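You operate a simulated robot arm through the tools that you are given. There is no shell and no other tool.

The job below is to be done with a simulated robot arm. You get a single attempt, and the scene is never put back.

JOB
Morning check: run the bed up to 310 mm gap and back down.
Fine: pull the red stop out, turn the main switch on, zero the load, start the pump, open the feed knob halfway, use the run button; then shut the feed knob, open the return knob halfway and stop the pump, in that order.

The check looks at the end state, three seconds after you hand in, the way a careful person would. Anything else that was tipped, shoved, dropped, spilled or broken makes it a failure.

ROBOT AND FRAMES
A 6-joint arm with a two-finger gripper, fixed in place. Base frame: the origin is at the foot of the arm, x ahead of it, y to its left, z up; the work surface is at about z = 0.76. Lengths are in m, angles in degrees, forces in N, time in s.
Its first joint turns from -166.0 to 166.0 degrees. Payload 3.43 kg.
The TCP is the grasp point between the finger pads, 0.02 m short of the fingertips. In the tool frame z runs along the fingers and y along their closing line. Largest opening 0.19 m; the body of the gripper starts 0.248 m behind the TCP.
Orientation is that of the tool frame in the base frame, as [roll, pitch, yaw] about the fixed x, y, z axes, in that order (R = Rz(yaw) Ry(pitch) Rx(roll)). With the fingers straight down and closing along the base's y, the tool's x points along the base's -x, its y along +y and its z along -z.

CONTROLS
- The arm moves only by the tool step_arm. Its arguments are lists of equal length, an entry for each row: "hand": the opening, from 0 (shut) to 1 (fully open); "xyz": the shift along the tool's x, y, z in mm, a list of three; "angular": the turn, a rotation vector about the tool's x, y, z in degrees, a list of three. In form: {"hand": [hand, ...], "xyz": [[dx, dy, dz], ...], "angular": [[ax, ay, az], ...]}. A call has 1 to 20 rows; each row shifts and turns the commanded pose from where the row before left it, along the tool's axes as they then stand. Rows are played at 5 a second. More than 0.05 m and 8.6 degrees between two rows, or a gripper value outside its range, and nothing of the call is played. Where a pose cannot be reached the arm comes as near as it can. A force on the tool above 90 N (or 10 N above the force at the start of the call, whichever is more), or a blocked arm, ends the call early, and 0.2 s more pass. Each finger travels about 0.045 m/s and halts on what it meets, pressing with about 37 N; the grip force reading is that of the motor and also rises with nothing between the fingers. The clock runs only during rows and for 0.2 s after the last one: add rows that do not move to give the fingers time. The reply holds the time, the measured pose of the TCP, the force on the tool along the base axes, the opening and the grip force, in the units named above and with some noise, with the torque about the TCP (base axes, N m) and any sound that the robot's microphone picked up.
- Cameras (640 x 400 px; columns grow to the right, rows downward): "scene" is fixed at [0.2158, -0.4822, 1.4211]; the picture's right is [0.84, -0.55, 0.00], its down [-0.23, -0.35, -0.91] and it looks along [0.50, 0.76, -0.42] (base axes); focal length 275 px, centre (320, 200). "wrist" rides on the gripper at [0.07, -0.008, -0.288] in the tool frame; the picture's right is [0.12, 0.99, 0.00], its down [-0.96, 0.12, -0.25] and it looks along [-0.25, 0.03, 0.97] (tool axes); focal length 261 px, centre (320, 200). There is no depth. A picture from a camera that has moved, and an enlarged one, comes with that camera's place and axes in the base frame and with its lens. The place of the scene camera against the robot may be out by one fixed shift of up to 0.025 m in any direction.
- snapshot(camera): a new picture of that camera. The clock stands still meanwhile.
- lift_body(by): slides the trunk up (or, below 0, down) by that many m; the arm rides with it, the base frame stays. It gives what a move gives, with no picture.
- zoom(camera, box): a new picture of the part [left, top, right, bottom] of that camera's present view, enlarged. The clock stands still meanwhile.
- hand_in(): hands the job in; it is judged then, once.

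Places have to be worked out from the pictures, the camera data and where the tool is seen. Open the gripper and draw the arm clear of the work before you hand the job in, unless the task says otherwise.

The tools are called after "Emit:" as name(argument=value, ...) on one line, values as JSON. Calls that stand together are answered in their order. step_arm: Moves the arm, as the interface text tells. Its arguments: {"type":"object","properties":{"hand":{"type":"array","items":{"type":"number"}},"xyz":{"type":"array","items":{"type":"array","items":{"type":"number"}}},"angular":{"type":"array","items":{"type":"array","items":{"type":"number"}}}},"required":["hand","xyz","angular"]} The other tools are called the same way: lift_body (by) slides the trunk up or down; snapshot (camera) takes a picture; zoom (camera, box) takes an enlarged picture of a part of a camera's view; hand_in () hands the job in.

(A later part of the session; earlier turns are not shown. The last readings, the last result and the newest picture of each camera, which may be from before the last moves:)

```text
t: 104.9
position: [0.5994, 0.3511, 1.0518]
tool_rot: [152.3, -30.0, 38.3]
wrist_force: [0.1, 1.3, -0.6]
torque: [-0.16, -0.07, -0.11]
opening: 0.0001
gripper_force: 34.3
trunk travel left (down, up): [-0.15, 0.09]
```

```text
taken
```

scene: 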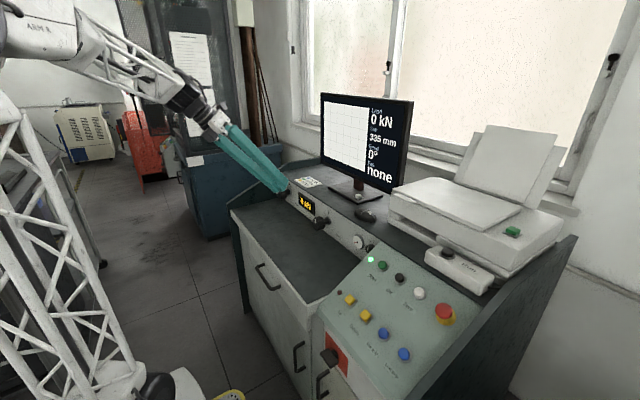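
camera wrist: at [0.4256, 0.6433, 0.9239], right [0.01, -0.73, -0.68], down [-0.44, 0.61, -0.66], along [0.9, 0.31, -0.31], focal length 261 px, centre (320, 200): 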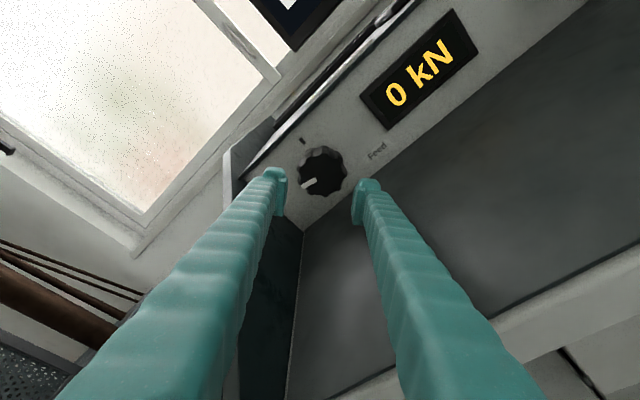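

Exactly at the planned waypoint. I continue most of the second leg and stop short of the pendant to look at the clearance to the printer.

Emit:
step_arm(hand=[0, 0, 0, 0, 0, 0, 0, 0, 0, 0], xyz=[[-9.3, 42.8, 19.7], [-8.3, 43.6, 18.3], [-7.3, 44.4, 16.8], [-6.4, 45.1, 15.2], [-5.7, 45.7, 13.5], [-5.0, 46.3, 11.8], [-4.4, 46.8, 10.0], [-3.9, 47.1, 8.2], [-3.5, 47.5, 6.3], [-3.2, 47.7, 4.4]], angular=[[2.51, -3.15, 0], [2.51, -3.15, 0], [2.51, -3.15, 0], [2.51, -3.15, 0], [2.51, -3.15, 0], [2.51, -3.15, 0], [2.51, -3.15, 0], [2.51, -3.15, 0], [2.51, -3.15, 0], [2.51, -3.15, 0]])

Emit:
snapshot(camera="scene")

Emit:
snapshot(camera="wrist")

Emit:
zoom(camera="scene", box=[370, 170, 530, 300])

```text
t: 107.1
position: [0.6838, 0.1344, 0.9693]
tool_rot: [167.5, -4.0, 17.5]
wrist_force: [-0.7, 0.3, 0.6]
torque: [0.02, -0.04, 0.01]
opening: 0.0002
gripper_force: 34.7
out of reach, approached as far as the arm can: row 4, 5, 6, 7, 8, 9, 10
trunk travel left (down, up): [-0.15, 0.09]
```

```text
taken
```

scene: 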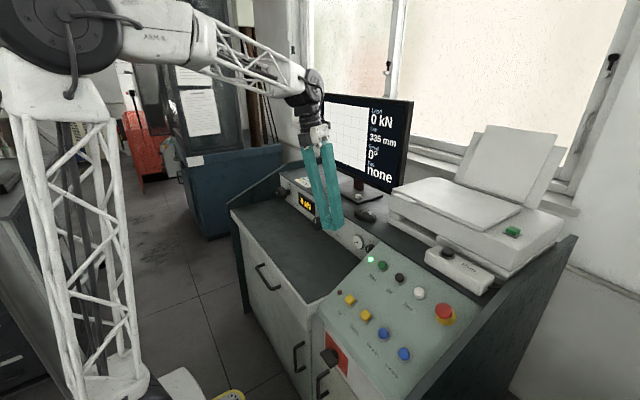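

```text
taken
camera wrist: at [0.7093, 0.218, 1.2523], right [0.39, -0.89, 0.22], down [-0.92, -0.35, 0.2], along [-0.1, -0.28, -0.95], focal length 261 px, centre (320, 200)
```

wrist: 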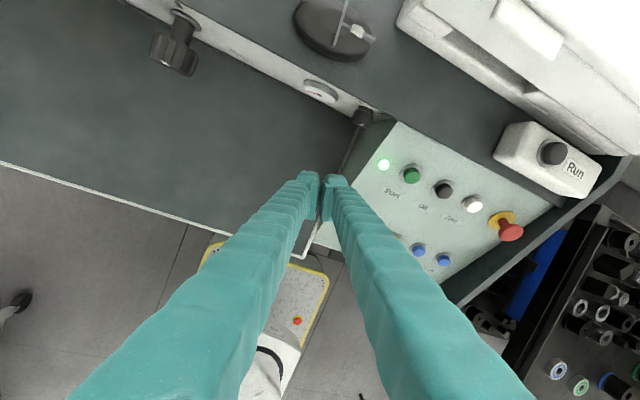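

```text
3.08 times, centred on (450, 235) of scene
camera zoom: at [0.2158, -0.4822, 1.4211], right [0.84, -0.55, 0.0], down [-0.23, -0.35, -0.91], along [0.5, 0.76, -0.42], focal length 848 px, centre (-80, 92)
```

zoom: 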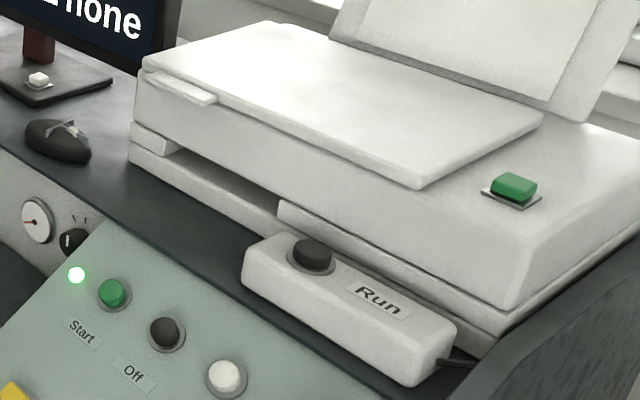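

The flipped orientation ran into a wrist limit halfway, so the arm stopped at (0.684, 0.134, 0.969) touching nothing. For the Run button I go back to the other wrist side: lift a bit and roll the tool back the long way in free space.

Emit:
step_arm(hand=[0, 0, 0, 0, 0, 0, 0, 0, 0, 0, 0, 0, 0, 0], xyz=[[0, 0, -40], [0, 0, -40], [0, 0, 0], [0, 0, 0], [0, 0, 0], [0, 0, 0], [0, 0, 0], [0, 0, 0], [0, 0, 0], [0, 0, 0], [0, 0, 0], [0, 0, 0], [0, 0, 0], [0, 0, 0]], angular=[[0, 0, 0], [0, 0, 0], [-0.43, -0.85, 8.17], [-0.43, -0.85, 8.17], [-0.43, -0.85, 8.17], [-0.43, -0.85, 8.17], [-0.43, -0.85, 8.17], [-0.43, -0.85, 8.17], [-0.43, -0.85, 8.17], [-0.43, -0.85, 8.17], [-0.43, -0.85, 8.17], [-0.43, -0.85, 8.17], [-0.43, -0.85, 8.17], [-0.43, -0.85, 8.17]])

Emit:
snapshot(camera="scene")

```text
t: 110.1
position: [0.6744, 0.1485, 1.0476]
tool_rot: [176.1, -9.3, -81.9]
wrist_force: [0.4, 0.0, -0.3]
torque: [-0.05, 0.0, 0.0]
opening: 0.0003
gripper_force: 34.7
trunk travel left (down, up): [-0.15, 0.09]
```

```text
taken
```

scene: 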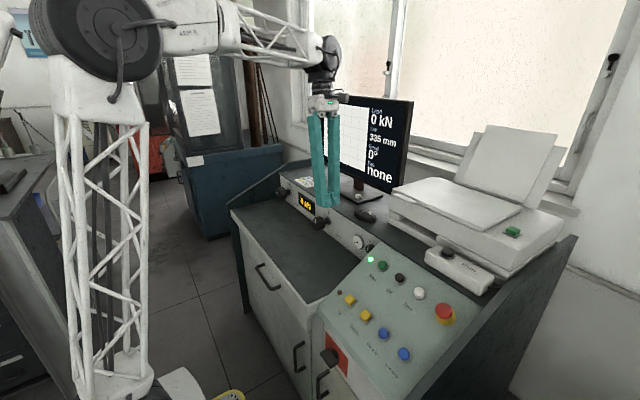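

Rolling back works. I finish the roll.

Emit:
step_arm(hand=[0, 0, 0, 0, 0, 0, 0, 0, 0, 0, 0, 0, 0], xyz=[[0, 0, 0], [0, 0, 0], [0, 0, 0], [0, 0, 0], [0, 0, 0], [0, 0, 0], [0, 0, 0], [0, 0, 0], [0, 0, 0], [0, 0, 0], [0, 0, 0], [0, 0, 0], [0, 0, 0]], angular=[[-0.43, -0.85, 8.17], [-0.43, -0.85, 8.17], [-0.43, -0.85, 8.17], [-0.43, -0.85, 8.17], [-0.43, -0.85, 8.17], [-0.43, -0.85, 8.17], [-0.43, -0.85, 8.17], [-0.43, -0.85, 8.17], [-0.43, -0.85, 8.17], [-0.43, -0.85, 8.17], [-0.43, -0.85, 8.17], [-0.43, -0.85, 8.17], [0, 0, 0]])

Emit:
snapshot(camera="wrist")

```text
t: 112.9
position: [0.674, 0.1495, 1.0472]
tool_rot: [180.0, 0.0, 179.5]
wrist_force: [-0.9, -0.8, -0.3]
torque: [-0.02, 0.0, -0.01]
opening: 0.0
gripper_force: 34.4
trunk travel left (down, up): [-0.15, 0.09]
```

```text
taken
camera wrist: at [0.6023, 0.1421, 1.3348], right [-0.11, 0.99, 0.0], down [0.96, 0.11, 0.25], along [0.25, 0.03, -0.97], focal length 261 px, centre (320, 200)
```

wrist: 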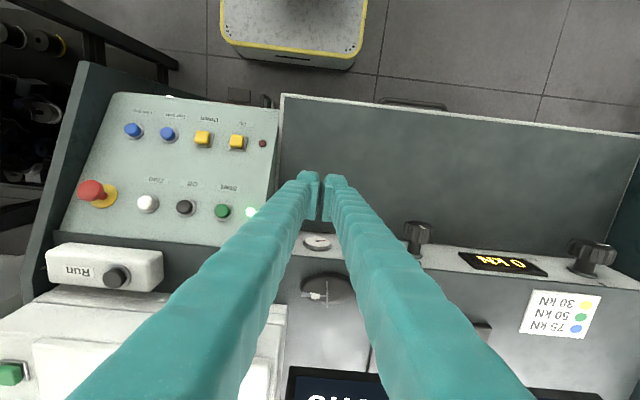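

Vertical again and the Run pendant is in view at about (0.867, -0.162, 0.955). I zoom to check the gap between the button and the printer.

Emit:
zoom(camera="wrist", box=[30, 225, 190, 325])

Emit:
zoom(camera="scene", box=[410, 210, 510, 300])

```text
4.00 times, centred on (110, 275) of wrist
camera zoom: at [0.6023, 0.1421, 1.3348], right [-0.11, 0.99, 0.0], down [0.96, 0.11, 0.25], along [0.25, 0.03, -0.97], focal length 1043 px, centre (1160, -100)
```

zoom: 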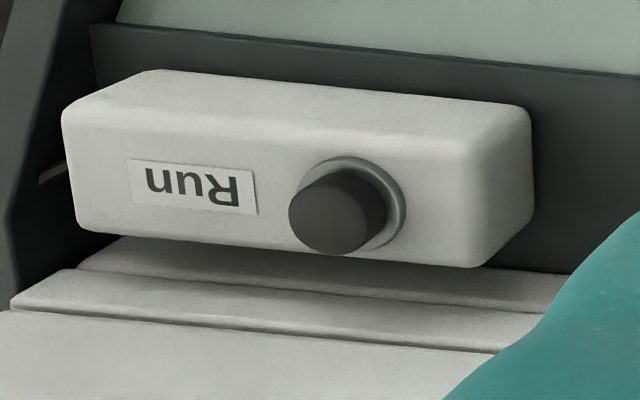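

```text
4.44 times, centred on (460, 255) of scene
camera zoom: at [0.2158, -0.4822, 1.4211], right [0.84, -0.55, 0.0], down [-0.23, -0.35, -0.91], along [0.5, 0.76, -0.42], focal length 1224 px, centre (-302, -44)
```

zoom: 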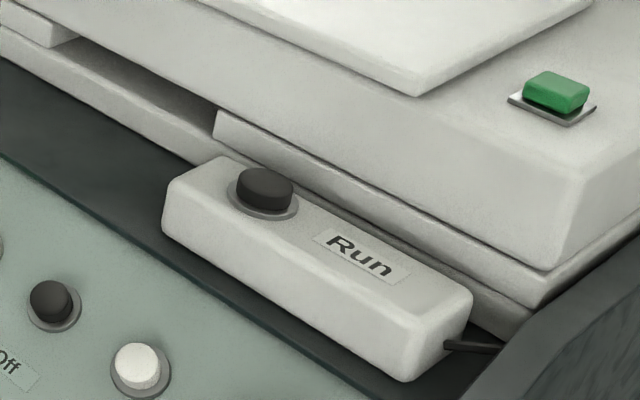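

The printer ledge is about 4 cm behind the button, so the closed fingers (±21 mm in x) fit. I move to a hover above Run; before pressing I will rehearse the way back to the Feed knob, because once Run is pressed the bed may move.

Emit:
step_arm(hand=[0, 0, 0, 0, 0, 0, 0, 0, 0], xyz=[[-23.6, -37.9, 2.2], [-23.6, -37.9, 2.2], [-23.6, -37.9, 2.2], [-23.6, -37.9, 2.2], [-23.6, -37.9, 2.2], [-23.6, -37.9, 2.2], [-23.6, -37.9, 2.2], [-23.6, -37.9, 2.2], [0, 0, 0]], angular=[[0, 0, 0], [0, 0, 0], [0, 0, 0], [0, 0, 0], [0, 0, 0], [0, 0, 0], [0, 0, 0], [0, 0, 0], [0, 0, 0]])

Emit:
zoom(camera="scene", box=[390, 150, 530, 300])

Emit:
snapshot(camera="wrist")

```text
t: 114.9
position: [0.8616, -0.1566, 1.0305]
tool_rot: [-180.0, 0.0, 179.4]
wrist_force: [-0.4, 0.2, -1.0]
torque: [0.0, 0.07, 0.03]
opening: 0.0001
gripper_force: 34.1
trunk travel left (down, up): [-0.15, 0.09]
```

```text
2.67 times, centred on (460, 225) of scene
camera zoom: at [0.2158, -0.4822, 1.4211], right [0.84, -0.55, 0.0], down [-0.23, -0.35, -0.91], along [0.5, 0.76, -0.42], focal length 734 px, centre (-53, 133)
```

zoom: 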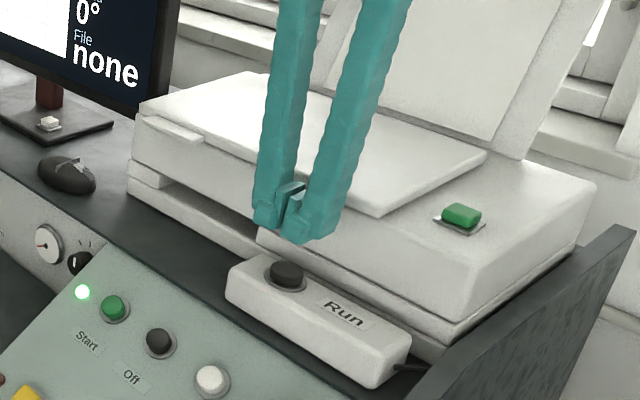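

```text
taken
camera wrist: at [0.7901, -0.1633, 1.318], right [-0.11, 0.99, 0.0], down [0.96, 0.11, 0.25], along [0.25, 0.03, -0.97], focal length 261 px, centre (320, 200)
```

wrist: 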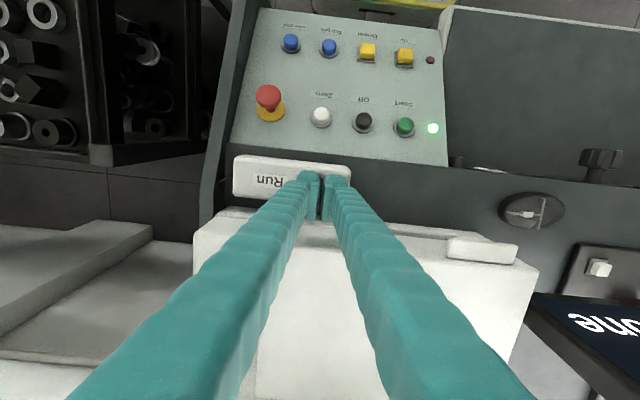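

Right above the Run button. Now the rehearsal: first leg from here toward the Feed knob, with the tool turning on the way.

Emit:
step_arm(hand=[0, 0, 0, 0, 0, 0.1, 0.2, 0.3, 0.4, 0.4, 0.4], xyz=[[0, 0, 0], [24.4, 40.2, 0], [23.5, 40.7, -2.6], [22.3, 41.1, -5.1], [21.1, 41.4, -7.5], [19.6, 41.6, -9.9], [18.1, 41.7, -12.2], [16.3, 41.7, -14.3], [14.5, 41.6, -16.4], [12.5, 41.5, -18.3], [10.4, 41.2, -20.2]], angular=[[0, 0, -0.6], [1.518, -3.569, -1.229], [1.518, -3.569, -1.229], [1.518, -3.569, -1.229], [1.518, -3.569, -1.229], [1.518, -3.569, -1.229], [1.518, -3.569, -1.229], [1.518, -3.569, -1.229], [1.518, -3.569, -1.229], [1.518, -3.569, -1.229], [1.518, -3.569, -1.229]])

Emit:
snapshot(camera="scene")

```text
t: 117.3
position: [0.6146, 0.244, 1.0293]
tool_rot: [-158.4, 32.9, -160.5]
wrist_force: [-0.5, -0.5, 0.6]
torque: [-0.07, -0.01, -0.03]
opening: 0.0761
gripper_force: 0.0
trunk travel left (down, up): [-0.15, 0.09]
```

```text
taken
```

scene: 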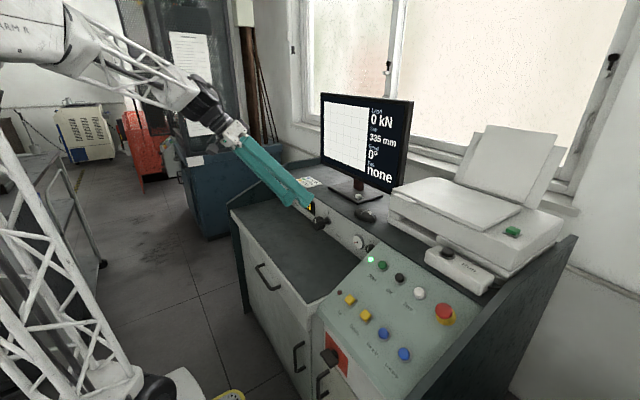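

The first leg went as computed. Now the second leg to the pre-grasp pose at Feed.

Emit:
step_arm(hand=[0.4, 0.4, 0.4, 0.4, 0.4, 0.4, 0.4, 0.4, 0.4, 0.4, 0.4, 0.4], xyz=[[-7.3, 46.0, 10.0], [-7.7, 46.1, 9.2], [-8.2, 46.1, 8.5], [-8.7, 46.2, 7.8], [-9.2, 46.2, 7.1], [-9.7, 46.1, 6.5], [-10.3, 46.1, 5.9], [-11, 46, 5.3], [-11.7, 45.9, 4.8], [-12.4, 45.7, 4.4], [-13.1, 45.6, 3.9], [0, 0, 0]], angular=[[1.518, -3.569, -1.229], [1.518, -3.569, -1.229], [1.518, -3.569, -1.229], [1.518, -3.569, -1.229], [1.518, -3.569, -1.229], [1.518, -3.569, -1.229], [1.518, -3.569, -1.229], [1.518, -3.569, -1.229], [1.518, -3.569, -1.229], [1.518, -3.569, -1.229], [1.518, -3.569, -1.229], [0, 0, 0]])

Emit:
snapshot(camera="wrist")

Emit:
zoom(camera="scene", box=[180, 120, 340, 240])

```text
t: 119.9
position: [0.6829, 0.7259, 0.8309]
tool_rot: [-104.6, 50.3, -108.6]
wrist_force: [0.0, 1.1, -0.5]
torque: [-0.04, -0.24, -0.16]
opening: 0.0761
gripper_force: 0.0
trunk travel left (down, up): [-0.15, 0.09]
```

```text
taken
camera wrist: at [0.3863, 0.7141, 0.8287], right [-0.03, 0.71, -0.7], down [-0.05, 0.7, 0.71], along [1.0, 0.05, 0.01], focal length 261 px, centre (320, 200)
```

wrist: 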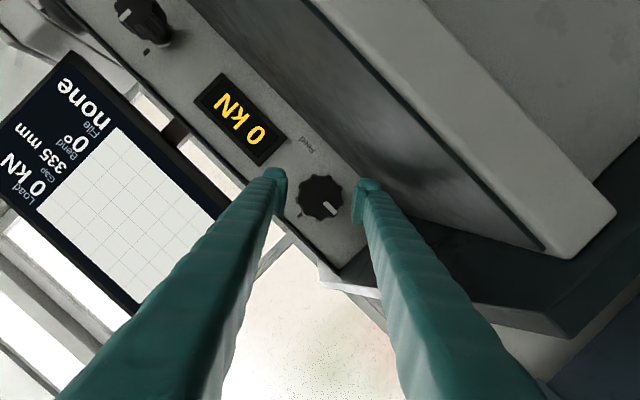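

```text
3.33 times, centred on (260, 180) of scene
camera zoom: at [0.2158, -0.4822, 1.4211], right [0.84, -0.55, 0.0], down [-0.23, -0.35, -0.91], along [0.5, 0.76, -0.42], focal length 918 px, centre (520, 267)
```

zoom: 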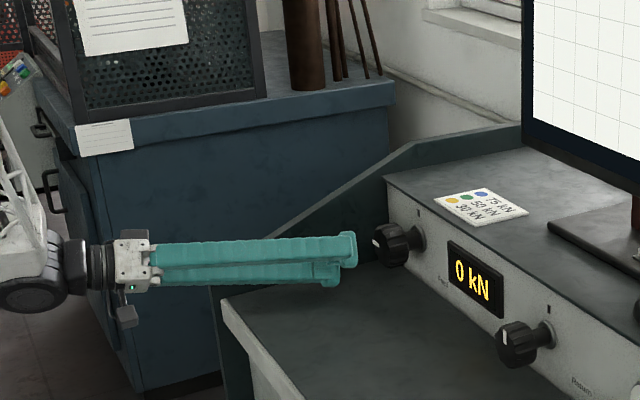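

The rehearsal ends exactly in front of the knob. I also test here, in free space, the clockwise swing I'll need for shutting (56°) and return.

Emit:
step_arm(hand=[0.4, 0.4, 0.4, 0.4, 0.4, 0.4, 0.4, 0.4, 0.4], xyz=[[0, 0, 0], [0, 0, 0], [0, 0, 0], [0, 0, 0], [0, 0, 0], [0, 0, 0], [0, 0, 0], [0, 0, 0], [0, 0, 0]], angular=[[-1.456, 0, 6.846], [-1.456, 0, 6.846], [-1.456, 0, 6.846], [-1.456, 0, 6.846], [-1.456, 0, 6.846], [-1.456, 0, 6.846], [-1.456, 0, 6.846], [-1.456, 0, 6.846], [0, 0, 0]])

```text
t: 121.9
position: [0.6833, 0.7271, 0.8324]
tool_rot: [122.6, 68.6, 124.7]
wrist_force: [-0.5, -0.4, -0.4]
torque: [-0.03, 0.01, 0.0]
opening: 0.0761
gripper_force: 0.1
trunk travel left (down, up): [-0.15, 0.09]
```

The swing is within reach. I swing back and retrace the path to the Run button, closing the fingers on the way.

Emit:
step_arm(hand=[0.4, 0.4, 0.4, 0.4, 0.4, 0.4, 0.4, 0.4, 0.4, 0.4, 0.4, 0.4, 0.4, 0.3, 0.2, 0.1, 0, 0, 0], xyz=[[0, 0, 0], [0, 0, 0], [0, 0, 0], [0, 0, 0], [0, 0, 0], [0, 0, 0], [0, 0, 0], [0, 0, 0], [13.8, -45.4, -3.6], [13.1, -45.6, -3.9], [12.4, -45.7, -4.4], [11.7, -45.9, -4.8], [11, -46, -5.3], [10.3, -46.1, -5.9], [9.7, -46.1, -6.5], [9.2, -46.2, -7.1], [8.7, -46.2, -7.8], [8.2, -46.1, -8.5], [7.7, -46.1, -9.2]], angular=[[1.456, 0, -6.846], [1.456, 0, -6.846], [1.456, 0, -6.846], [1.456, 0, -6.846], [1.456, 0, -6.846], [1.456, 0, -6.846], [1.456, 0, -6.846], [1.456, 0, -6.846], [-1.518, 3.569, 1.229], [-1.518, 3.569, 1.229], [-1.518, 3.569, 1.229], [-1.518, 3.569, 1.229], [-1.518, 3.569, 1.229], [-1.518, 3.569, 1.229], [-1.518, 3.569, 1.229], [-1.518, 3.569, 1.229], [-1.518, 3.569, 1.229], [-1.518, 3.569, 1.229], [-1.518, 3.569, 1.229]])

Emit:
snapshot(camera="scene")

```text
t: 125.9
position: [0.6145, 0.2454, 1.0298]
tool_rot: [-158.5, 32.9, -160.5]
wrist_force: [-0.1, 0.2, -0.4]
torque: [-0.14, 0.0, -0.12]
opening: 0.0
gripper_force: 34.3
trunk travel left (down, up): [-0.15, 0.09]
```

```text
taken
```

scene: 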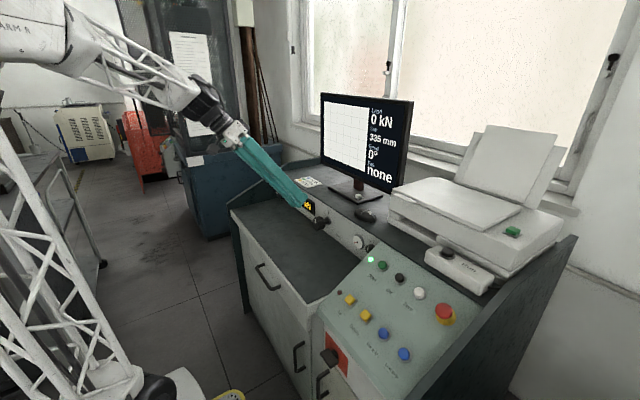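

The retrace matches. I do the last leg to the hover above Run.

Emit:
step_arm(hand=[0, 0, 0, 0, 0, 0, 0, 0, 0, 0, 0], xyz=[[-8.2, -40.8, 21.8], [-10.4, -41.2, 20.2], [-12.5, -41.5, 18.3], [-14.5, -41.6, 16.4], [-16.3, -41.7, 14.3], [-18.1, -41.7, 12.2], [-19.6, -41.6, 9.9], [-21.1, -41.4, 7.5], [-22.3, -41.1, 5.1], [-23.5, -40.7, 2.6], [0, 0, 0]], angular=[[-1.518, 3.569, 1.229], [-1.518, 3.569, 1.229], [-1.518, 3.569, 1.229], [-1.518, 3.569, 1.229], [-1.518, 3.569, 1.229], [-1.518, 3.569, 1.229], [-1.518, 3.569, 1.229], [-1.518, 3.569, 1.229], [-1.518, 3.569, 1.229], [-1.518, 3.569, 1.229], [0, 0, 0]])

Emit:
zoom(camera="scene", box=[390, 150, 530, 300])

```text
t: 128.3
position: [0.8609, -0.1556, 1.0296]
tool_rot: [-180.0, -0.1, -179.8]
wrist_force: [-1.3, -0.2, -1.2]
torque: [0.01, 0.08, 0.03]
opening: 0.0
gripper_force: 34.5
trunk travel left (down, up): [-0.15, 0.09]
```

```text
2.67 times, centred on (460, 225) of scene
camera zoom: at [0.2158, -0.4822, 1.4211], right [0.84, -0.55, 0.0], down [-0.23, -0.35, -0.91], along [0.5, 0.76, -0.42], focal length 734 px, centre (-53, 133)
```

zoom: 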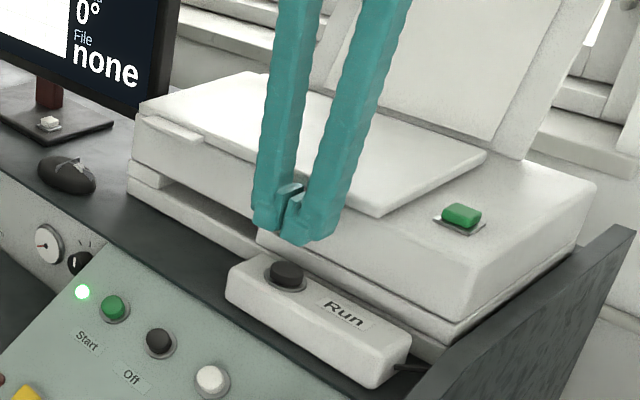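

Same hover as before. I press down gently on Run and watch the gap: it may be a hold-to-run button, so I check whether the bed moves while it is held.

Emit:
step_arm(hand=[0, 0, 0, 0, 0, 0], xyz=[[0, 0, 20], [0, 0, 20], [0, 0, 8], [0, 0, 3], [0, 0, 2], [0, 0, 2]], angular=[[0, 0, 0], [0, 0, 0], [0, 0, 0], [0, 0, 0], [0, 0, 0], [0, 0, 0]])

Emit:
zoom(camera="scene", box=[310, 90, 530, 300])

```text
t: 129.7
position: [0.8603, -0.1558, 0.9765]
tool_rot: [-179.8, 0.0, -179.8]
wrist_force: [6.5, -1.7, 21.9]
torque: [-0.27, -0.2, 0.05]
opening: 0.0002
gripper_force: 34.5
trunk travel left (down, up): [-0.15, 0.09]
heard: click
```

```text
1.90 times, centred on (420, 195) of scene
camera zoom: at [0.2158, -0.4822, 1.4211], right [0.84, -0.55, 0.0], down [-0.23, -0.35, -0.91], along [0.5, 0.76, -0.42], focal length 525 px, centre (130, 210)
```

zoom: 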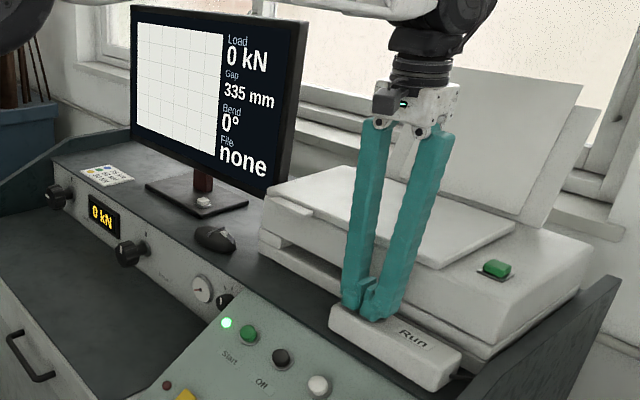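

Click. Held with 22 N. I hold for one second and read the gap.

Emit:
step_arm(hand=[0, 0, 0, 0, 0], xyz=[[0, 0, 0], [0, 0, 0], [0, 0, 0], [0, 0, 0], [0, 0, 0]], angular=[[0, 0, 0], [0, 0, 0], [0, 0, 0], [0, 0, 0], [0, 0, 0]])

Emit:
zoom(camera="scene", box=[310, 90, 420, 200])

```text
t: 130.9
position: [0.8595, -0.1551, 0.9766]
tool_rot: [180.0, 0.1, -179.8]
wrist_force: [10.9, -4.8, 25.8]
torque: [-0.33, -0.33, 0.11]
opening: 0.0
gripper_force: 34.3
trunk travel left (down, up): [-0.15, 0.09]
```

```text
3.64 times, centred on (365, 145) of scene
camera zoom: at [0.2158, -0.4822, 1.4211], right [0.84, -0.55, 0.0], down [-0.23, -0.35, -0.91], along [0.5, 0.76, -0.42], focal length 1002 px, centre (156, 400)
```

zoom: 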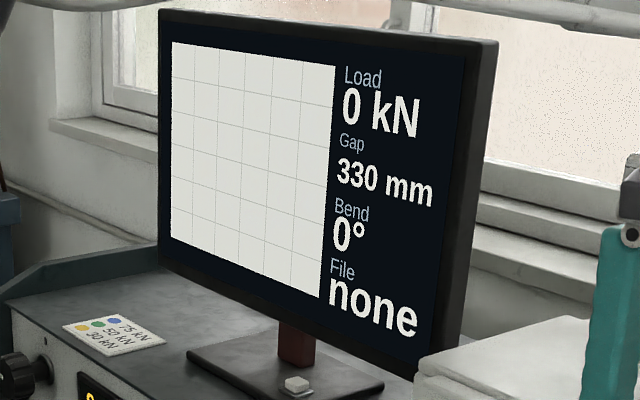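

The gap fell to 330 in about 1.2 s, some 4 mm/s. I lift off the button to see whether it is hold-to-run.

Emit:
step_arm(hand=[0], xyz=[[0, 0, -12]], angular=[[0, 0, 0]])

Emit:
zoom(camera="scene", box=[310, 90, 530, 300])

```text
t: 131.3
position: [0.8598, -0.1555, 0.9868]
tool_rot: [179.9, -0.1, -179.8]
wrist_force: [0.0, 0.2, 1.3]
torque: [0.01, -0.03, 0.0]
opening: 0.0
gripper_force: 34.8
trunk travel left (down, up): [-0.15, 0.09]
```

```text
1.90 times, centred on (420, 195) of scene
camera zoom: at [0.2158, -0.4822, 1.4211], right [0.84, -0.55, 0.0], down [-0.23, -0.35, -0.91], along [0.5, 0.76, -0.42], focal length 525 px, centre (130, 210)
```

zoom: 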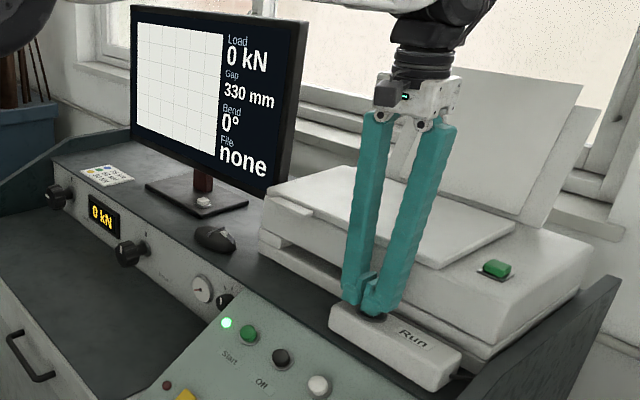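

Released; the gap reads 330. One more short wait to confirm it has stopped.

Emit:
step_arm(hand=[0, 0], xyz=[[0, 0, 0], [0, 0, 0]], angular=[[0, 0, 0], [0, 0, 0]])

Emit:
zoom(camera="scene", box=[310, 90, 420, 200])

Emit:
zoom(camera="scene", box=[410, 200, 530, 300])

```text
t: 131.9
position: [0.8597, -0.1564, 0.9879]
tool_rot: [-180.0, 0.0, -179.8]
wrist_force: [-0.8, -0.4, 0.2]
torque: [0.01, 0.0, 0.01]
opening: 0.0
gripper_force: 34.7
trunk travel left (down, up): [-0.15, 0.09]
```

```text
3.64 times, centred on (365, 145) of scene
camera zoom: at [0.2158, -0.4822, 1.4211], right [0.84, -0.55, 0.0], down [-0.23, -0.35, -0.91], along [0.5, 0.76, -0.42], focal length 1002 px, centre (156, 400)
```

zoom: 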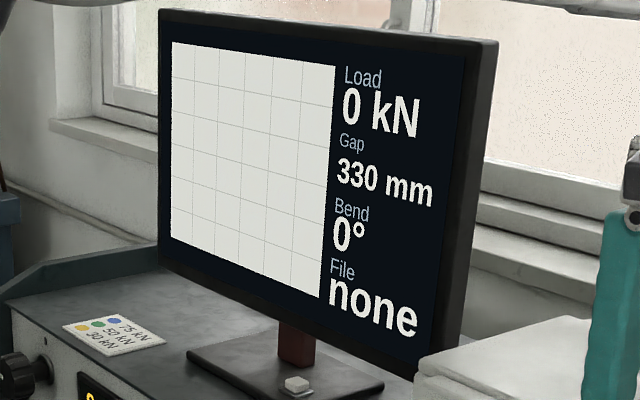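

```text
4.00 times, centred on (470, 250) of scene
camera zoom: at [0.2158, -0.4822, 1.4211], right [0.84, -0.55, 0.0], down [-0.23, -0.35, -0.91], along [0.5, 0.76, -0.42], focal length 1102 px, centre (-280, 0)
```

zoom: 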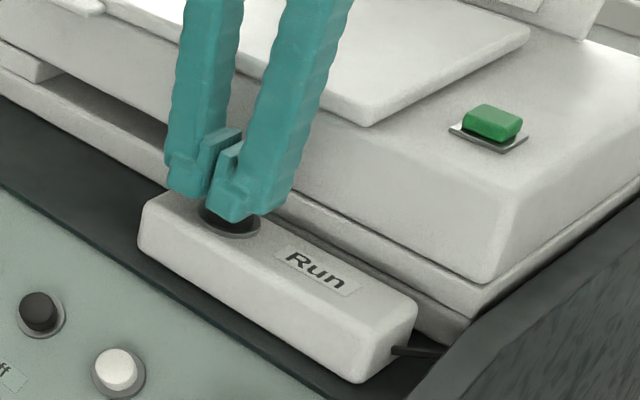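

Confirmed: Run is hold-to-run and the bed stays at 330 when released. I press again and hold about 2 s, then read.

Emit:
step_arm(hand=[0, 0, 0, 0, 0, 0, 0, 0, 0, 0], xyz=[[0, 0, 12], [0, 0, 0], [0, 0, 0], [0, 0, 0], [0, 0, 0], [0, 0, 0], [0, 0, 0], [0, 0, 0], [0, 0, 0], [0, 0, 0]], angular=[[0, 0, 0], [0, 0, 0], [0, 0, 0], [0, 0, 0], [0, 0, 0], [0, 0, 0], [0, 0, 0], [0, 0, 0], [0, 0, 0], [0, 0, 0]])

Emit:
zoom(camera="scene", box=[310, 90, 420, 200])

```text
t: 134.1
position: [0.859, -0.1556, 0.9758]
tool_rot: [179.9, 0.0, -179.8]
wrist_force: [11.3, -3.6, 26.6]
torque: [-0.32, -0.37, 0.11]
opening: 0.0
gripper_force: 34.6
trunk travel left (down, up): [-0.15, 0.09]
heard: click
```

```text
3.64 times, centred on (365, 145) of scene
camera zoom: at [0.2158, -0.4822, 1.4211], right [0.84, -0.55, 0.0], down [-0.23, -0.35, -0.91], along [0.5, 0.76, -0.42], focal length 1002 px, centre (156, 400)
```

zoom: 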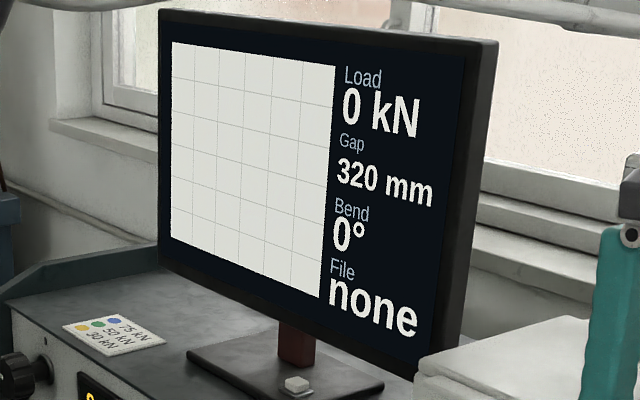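

320 now. I keep holding in short steps and read after each.

Emit:
step_arm(hand=[0], xyz=[[0, 0, 0]], angular=[[0, 0, 0]])

Emit:
zoom(camera="scene", box=[365, 100, 405, 190])

```text
t: 134.5
position: [0.8588, -0.1549, 0.9757]
tool_rot: [-179.9, 0.0, -179.8]
wrist_force: [11.7, -2.7, 27.1]
torque: [-0.38, -0.35, 0.11]
opening: 0.0
gripper_force: 34.3
trunk travel left (down, up): [-0.15, 0.09]
```

```text
4.44 times, centred on (385, 145) of scene
camera zoom: at [0.2158, -0.4822, 1.4211], right [0.84, -0.55, 0.0], down [-0.23, -0.35, -0.91], along [0.5, 0.76, -0.42], focal length 1224 px, centre (31, 444)
```

zoom: 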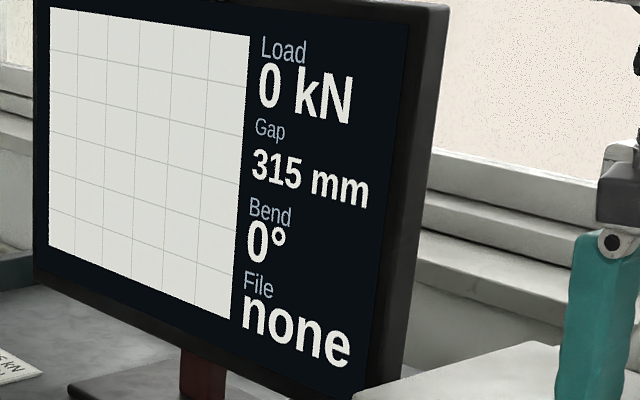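

The display steps by 5 mm; I estimate about 4.3 mm/s, so roughly 1.7 s more to 310. I hold 0.8 s more and read.

Emit:
step_arm(hand=[0, 0, 0], xyz=[[0, 0, 0], [0, 0, 0], [0, 0, 0]], angular=[[0, 0, 0], [0, 0, 0], [0, 0, 0]])

Emit:
zoom(camera="scene", box=[365, 100, 405, 190])

```text
t: 135.3
position: [0.8599, -0.1563, 0.9759]
tool_rot: [-180.0, 0.0, -179.7]
wrist_force: [8.2, -3.5, 26.4]
torque: [-0.34, -0.3, 0.1]
opening: 0.0
gripper_force: 35.0
trunk travel left (down, up): [-0.15, 0.09]
```

```text
4.44 times, centred on (385, 145) of scene
camera zoom: at [0.2158, -0.4822, 1.4211], right [0.84, -0.55, 0.0], down [-0.23, -0.35, -0.91], along [0.5, 0.76, -0.42], focal length 1224 px, centre (31, 444)
```

zoom: 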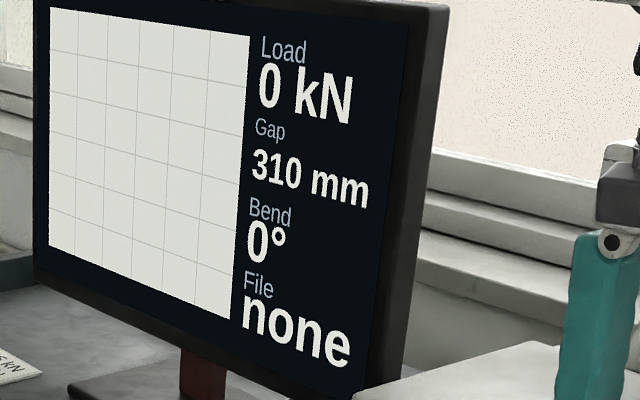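

The display reads 310 mm. I release the button at once.

Emit:
step_arm(hand=[0, 0], xyz=[[0, 0, -15], [0, 0, -25]], angular=[[0, 0, 0], [0, 0, 0]])

Emit:
zoom(camera="scene", box=[365, 100, 405, 190])

Emit:
zoom(camera="scene", box=[390, 150, 530, 300])

```text
t: 135.9
position: [0.8594, -0.1559, 1.0153]
tool_rot: [180.0, -0.1, -179.8]
wrist_force: [0.0, 0.9, 0.0]
torque: [-0.03, 0.04, -0.02]
opening: 0.0003
gripper_force: 35.0
trunk travel left (down, up): [-0.15, 0.09]
```

```text
4.44 times, centred on (385, 145) of scene
camera zoom: at [0.2158, -0.4822, 1.4211], right [0.84, -0.55, 0.0], down [-0.23, -0.35, -0.91], along [0.5, 0.76, -0.42], focal length 1224 px, centre (31, 444)
```

zoom: 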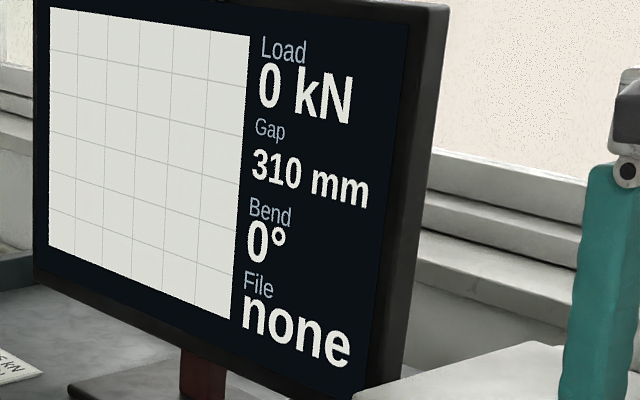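

```text
2.67 times, centred on (460, 225) of scene
camera zoom: at [0.2158, -0.4822, 1.4211], right [0.84, -0.55, 0.0], down [-0.23, -0.35, -0.91], along [0.5, 0.76, -0.42], focal length 734 px, centre (-53, 133)
```

zoom: 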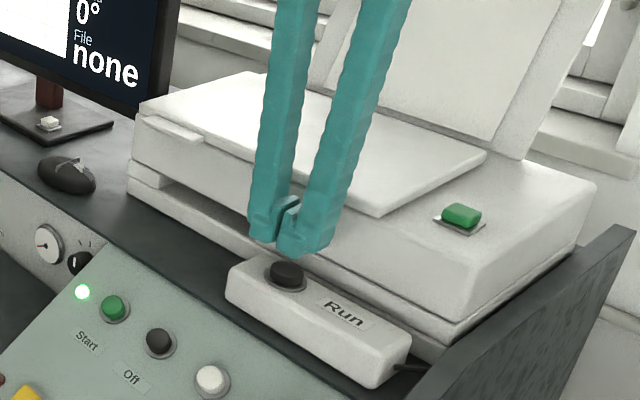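

Gap holds at 310 and the pendant did not shift. Now back to the Feed knob along the rehearsed path; first leg.

Emit:
step_arm(hand=[0, 0, 0, 0, 0, 0.1, 0.2, 0.3, 0.4, 0.4, 0.4], xyz=[[0, 0, -15], [24.4, 40.2, 0], [23.5, 40.7, -2.6], [22.3, 41.1, -5.1], [21.1, 41.4, -7.5], [19.6, 41.6, -9.9], [18.1, 41.7, -12.2], [16.3, 41.7, -14.3], [14.5, 41.6, -16.4], [12.5, 41.5, -18.3], [10.4, 41.2, -20.2]], angular=[[0, 0, 0.2], [1.518, -3.569, -1.229], [1.518, -3.569, -1.229], [1.518, -3.569, -1.229], [1.518, -3.569, -1.229], [1.518, -3.569, -1.229], [1.518, -3.569, -1.229], [1.518, -3.569, -1.229], [1.518, -3.569, -1.229], [1.518, -3.569, -1.229], [1.518, -3.569, -1.229]])

Emit:
zoom(camera="scene", box=[365, 100, 405, 190])

```text
t: 138.3
position: [0.6155, 0.2484, 1.0298]
tool_rot: [-158.5, 33.0, -160.8]
wrist_force: [-0.5, -0.4, -0.1]
torque: [-0.03, -0.06, -0.04]
opening: 0.0759
gripper_force: 0.1
trunk travel left (down, up): [-0.15, 0.09]
```

```text
4.44 times, centred on (385, 145) of scene
camera zoom: at [0.2158, -0.4822, 1.4211], right [0.84, -0.55, 0.0], down [-0.23, -0.35, -0.91], along [0.5, 0.76, -0.42], focal length 1224 px, centre (31, 444)
```

zoom: 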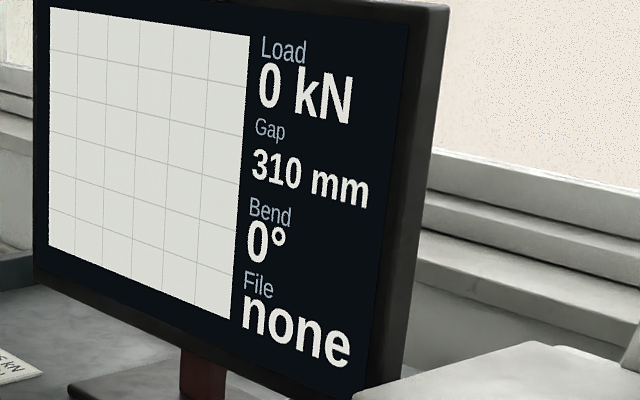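

The gap holds at 310. Second leg to the Feed pre-grasp.

Emit:
step_arm(hand=[0.4, 0.4, 0.4, 0.4, 0.4, 0.4, 0.4, 0.4, 0.4, 0.4, 0.4, 0.4], xyz=[[-7.3, 46.0, 10.0], [-7.7, 46.1, 9.2], [-8.2, 46.1, 8.5], [-8.7, 46.2, 7.8], [-9.2, 46.2, 7.1], [-9.7, 46.1, 6.5], [-10.3, 46.1, 5.9], [-11, 46, 5.3], [-11.7, 45.9, 4.8], [-12.4, 45.7, 4.4], [-13.1, 45.6, 3.9], [0, 0, 0]], angular=[[1.518, -3.569, -1.229], [1.518, -3.569, -1.229], [1.518, -3.569, -1.229], [1.518, -3.569, -1.229], [1.518, -3.569, -1.229], [1.518, -3.569, -1.229], [1.518, -3.569, -1.229], [1.518, -3.569, -1.229], [1.518, -3.569, -1.229], [1.518, -3.569, -1.229], [1.518, -3.569, -1.229], [0, 0, 0]])

Emit:
zoom(camera="wrist", box=[250, 140, 390, 240])

```text
t: 140.9
position: [0.6867, 0.7265, 0.8302]
tool_rot: [-104.7, 50.3, -108.9]
wrist_force: [-0.1, 0.4, -2.1]
torque: [-0.07, -0.25, -0.14]
opening: 0.0758
gripper_force: 0.1
trunk travel left (down, up): [-0.15, 0.09]
```

```text
4.00 times, centred on (320, 190) of wrist
camera zoom: at [0.3899, 0.7153, 0.828], right [-0.02, 0.71, -0.7], down [-0.04, 0.7, 0.71], along [1.0, 0.05, 0.01], focal length 1043 px, centre (320, 240)
```

zoom: 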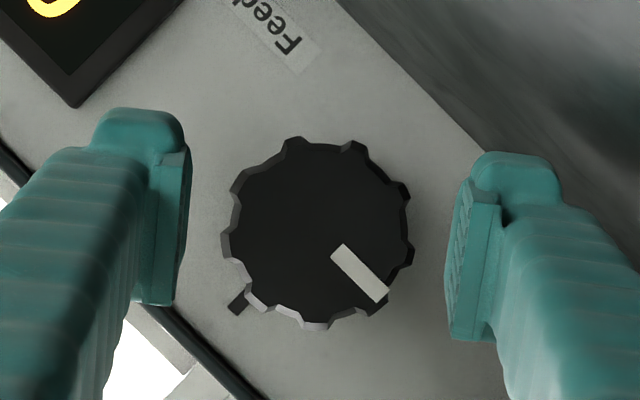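

Aligned in front of the knob. I advance and grip.

Emit:
step_arm(hand=[0.4, 0.4, 0.4, 0.4, 0.4, 0.4, 0.2, 0.2, 0.2], xyz=[[-4.2, 1.7, -0.9], [-4, 0, 18.9], [-4, 0, 18.9], [-4, 0, 18.9], [-4, 0, 18.9], [0, 0, 0], [0, 0, 0], [0, 0, 0], [0, 0, 0]], angular=[[0, 0, 0], [0, 0, 0], [0, 0, 0], [0, 0, 0], [0, 0, 0], [0, 0, 0], [0, 0, 0], [0, 0, 0], [0, 0, 0]])

Emit:
zoom(camera="wrist", box=[250, 140, 390, 240])

```text
t: 142.9
position: [0.7639, 0.7317, 0.8346]
tool_rot: [-104.8, 50.4, -109.0]
wrist_force: [4.4, 11.6, -1.1]
torque: [0.0, 0.02, 0.18]
opening: 0.0683
gripper_force: 44.9
trunk travel left (down, up): [-0.15, 0.09]
```

```text
4.00 times, centred on (320, 190) of wrist
camera zoom: at [0.4663, 0.7203, 0.832], right [-0.03, 0.71, -0.7], down [-0.04, 0.7, 0.71], along [1.0, 0.05, 0.01], focal length 1043 px, centre (320, 240)
```

zoom: 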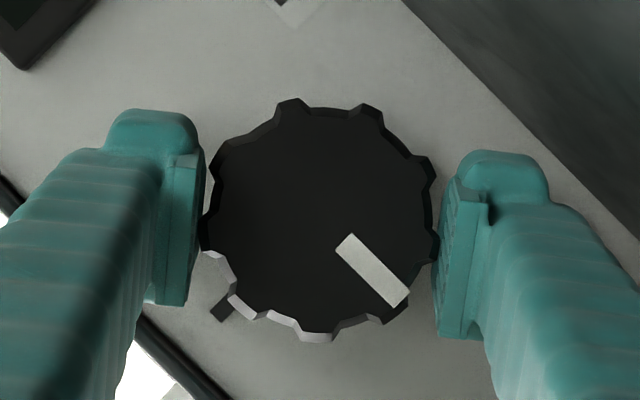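

Gripped. I turn clockwise 56° (first part of shutting).

Emit:
step_arm(hand=[0.2, 0.2, 0.2, 0.2, 0.2, 0.2, 0.2, 0.2], xyz=[[0, 0, 0], [0, 0, 0], [0, 0, 0], [0, 0, 0], [0, 0, 0], [0, 0, 0], [0, 0, 0], [0, 0, 0]], angular=[[-1.44, 0, 6.85], [-1.44, 0, 6.85], [-1.44, 0, 6.85], [-1.44, 0, 6.85], [-1.44, 0, 6.85], [-1.44, 0, 6.85], [-1.44, 0, 6.85], [-1.44, 0, 6.85]])

Emit:
zoom(camera="wrist", box=[250, 140, 390, 240])

Emit:
zoom(camera="scene", box=[220, 90, 420, 240])

```text
t: 144.7
position: [0.7639, 0.7294, 0.8358]
tool_rot: [122.6, 68.5, 124.3]
wrist_force: [-21.3, -16.4, 3.1]
torque: [-0.08, 0.08, -0.06]
opening: 0.0682
gripper_force: 45.4
trunk travel left (down, up): [-0.15, 0.09]
```

```text
4.00 times, centred on (320, 190) of wrist
camera zoom: at [0.4665, 0.7259, 0.823], right [-0.02, 0.98, 0.2], down [-0.04, -0.2, 0.98], along [1.0, 0.01, 0.05], focal length 1043 px, centre (320, 240)
```

zoom: 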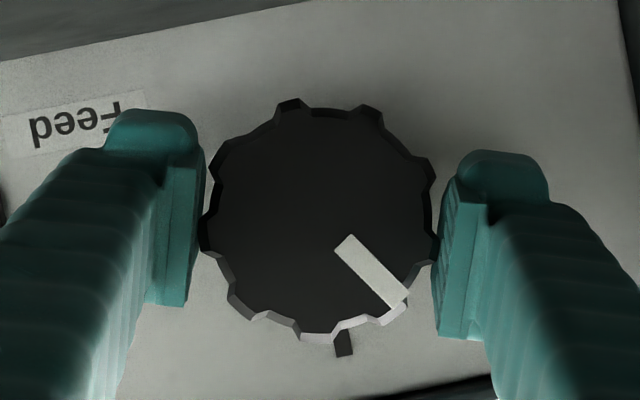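

```text
2.67 times, centred on (320, 165) of scene
camera zoom: at [0.2158, -0.4822, 1.4211], right [0.84, -0.55, 0.0], down [-0.23, -0.35, -0.91], along [0.5, 0.76, -0.42], focal length 734 px, centre (320, 293)
```

zoom: 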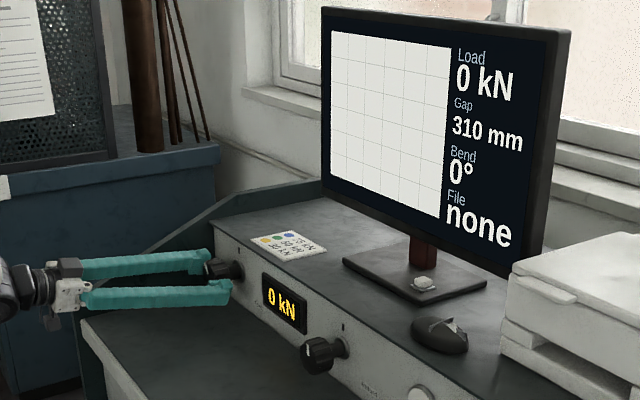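

About 35° left. I open, swing back 56° around the knob, and regrip.

Emit:
step_arm(hand=[0.42, 0.42, 0.42, 0.42, 0.42, 0.42, 0.42, 0.42, 0.42, 0.42, 0.42, 0.42, 0.2, 0.2, 0.2], xyz=[[0, 0, 0], [0, 0, 0], [0, 0, 0], [0, 0, 0], [0, 0, 0], [0, 0, 0], [0, 0, 0], [0, 0, 0], [0, 0, 0], [0, 0, 0], [0, 0, 0], [0, 0, 0], [0, 0, 0], [0, 0, 0], [0, 0, 0]], angular=[[0, 0, 0], [0, 0, 0], [0, 0, 0], [1.44, 0, -6.85], [1.44, 0, -6.85], [1.44, 0, -6.85], [1.44, 0, -6.85], [1.44, 0, -6.85], [1.44, 0, -6.85], [1.44, 0, -6.85], [1.44, 0, -6.85], [0, 0, 0], [0, 0, 0], [0, 0, 0], [0, 0, 0]])

Emit:
zoom(camera="wrist", box=[250, 140, 390, 240])

```text
t: 147.9
position: [0.7644, 0.7313, 0.8339]
tool_rot: [-104.7, 50.2, -108.9]
wrist_force: [6.0, 11.1, -3.2]
torque: [-0.01, 0.0, 0.18]
opening: 0.0687
gripper_force: 44.9
trunk travel left (down, up): [-0.15, 0.09]
```

```text
4.00 times, centred on (320, 190) of wrist
camera zoom: at [0.4666, 0.7199, 0.8315], right [-0.03, 0.71, -0.7], down [-0.04, 0.7, 0.71], along [1.0, 0.05, 0.01], focal length 1043 px, centre (320, 240)
```

zoom: 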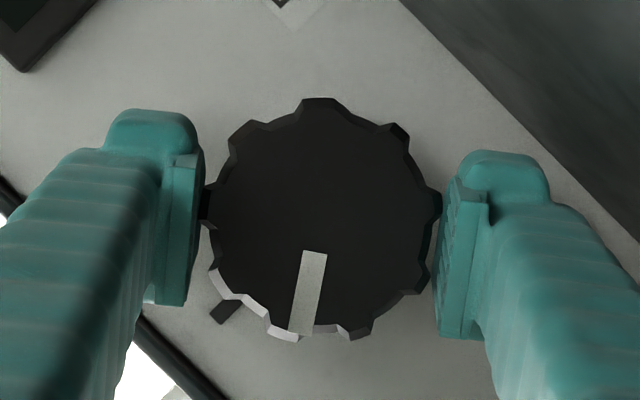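

36° remain. I turn clockwise 46°, so the knob reaches its closed stop (the pads may slip a little at the end).

Emit:
step_arm(hand=[0.2, 0.2, 0.2, 0.2, 0.2, 0.2, 0.2], xyz=[[0, 0, 0], [0, 0, 0], [0, 0, 0], [0, 0, 0], [0, 0, 0], [0, 0, 0], [0, 0, 0]], angular=[[-1.44, 0, 6.85], [-1.44, 0, 6.85], [-1.44, 0, 6.85], [-1.44, 0, 6.85], [-1.44, 0, 6.85], [-1.0, 0, 4.9], [-1.0, 0, 4.9]])

Emit:
zoom(camera="wrist", box=[250, 140, 390, 240])

```text
t: 149.5
position: [0.7641, 0.7295, 0.8355]
tool_rot: [149.3, 76.3, 149.8]
wrist_force: [-4.4, -2.4, 0.6]
torque: [-0.68, -0.09, -0.27]
opening: 0.0685
gripper_force: 45.0
trunk travel left (down, up): [-0.15, 0.09]
```

```text
4.00 times, centred on (320, 190) of wrist
camera zoom: at [0.4673, 0.7247, 0.8238], right [-0.02, 1.0, 0.01], down [-0.04, -0.01, 1.0], along [1.0, 0.02, 0.04], focal length 1043 px, centre (320, 240)
```

zoom: 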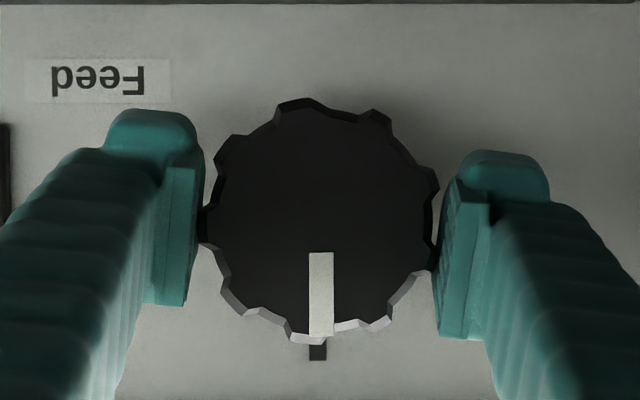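

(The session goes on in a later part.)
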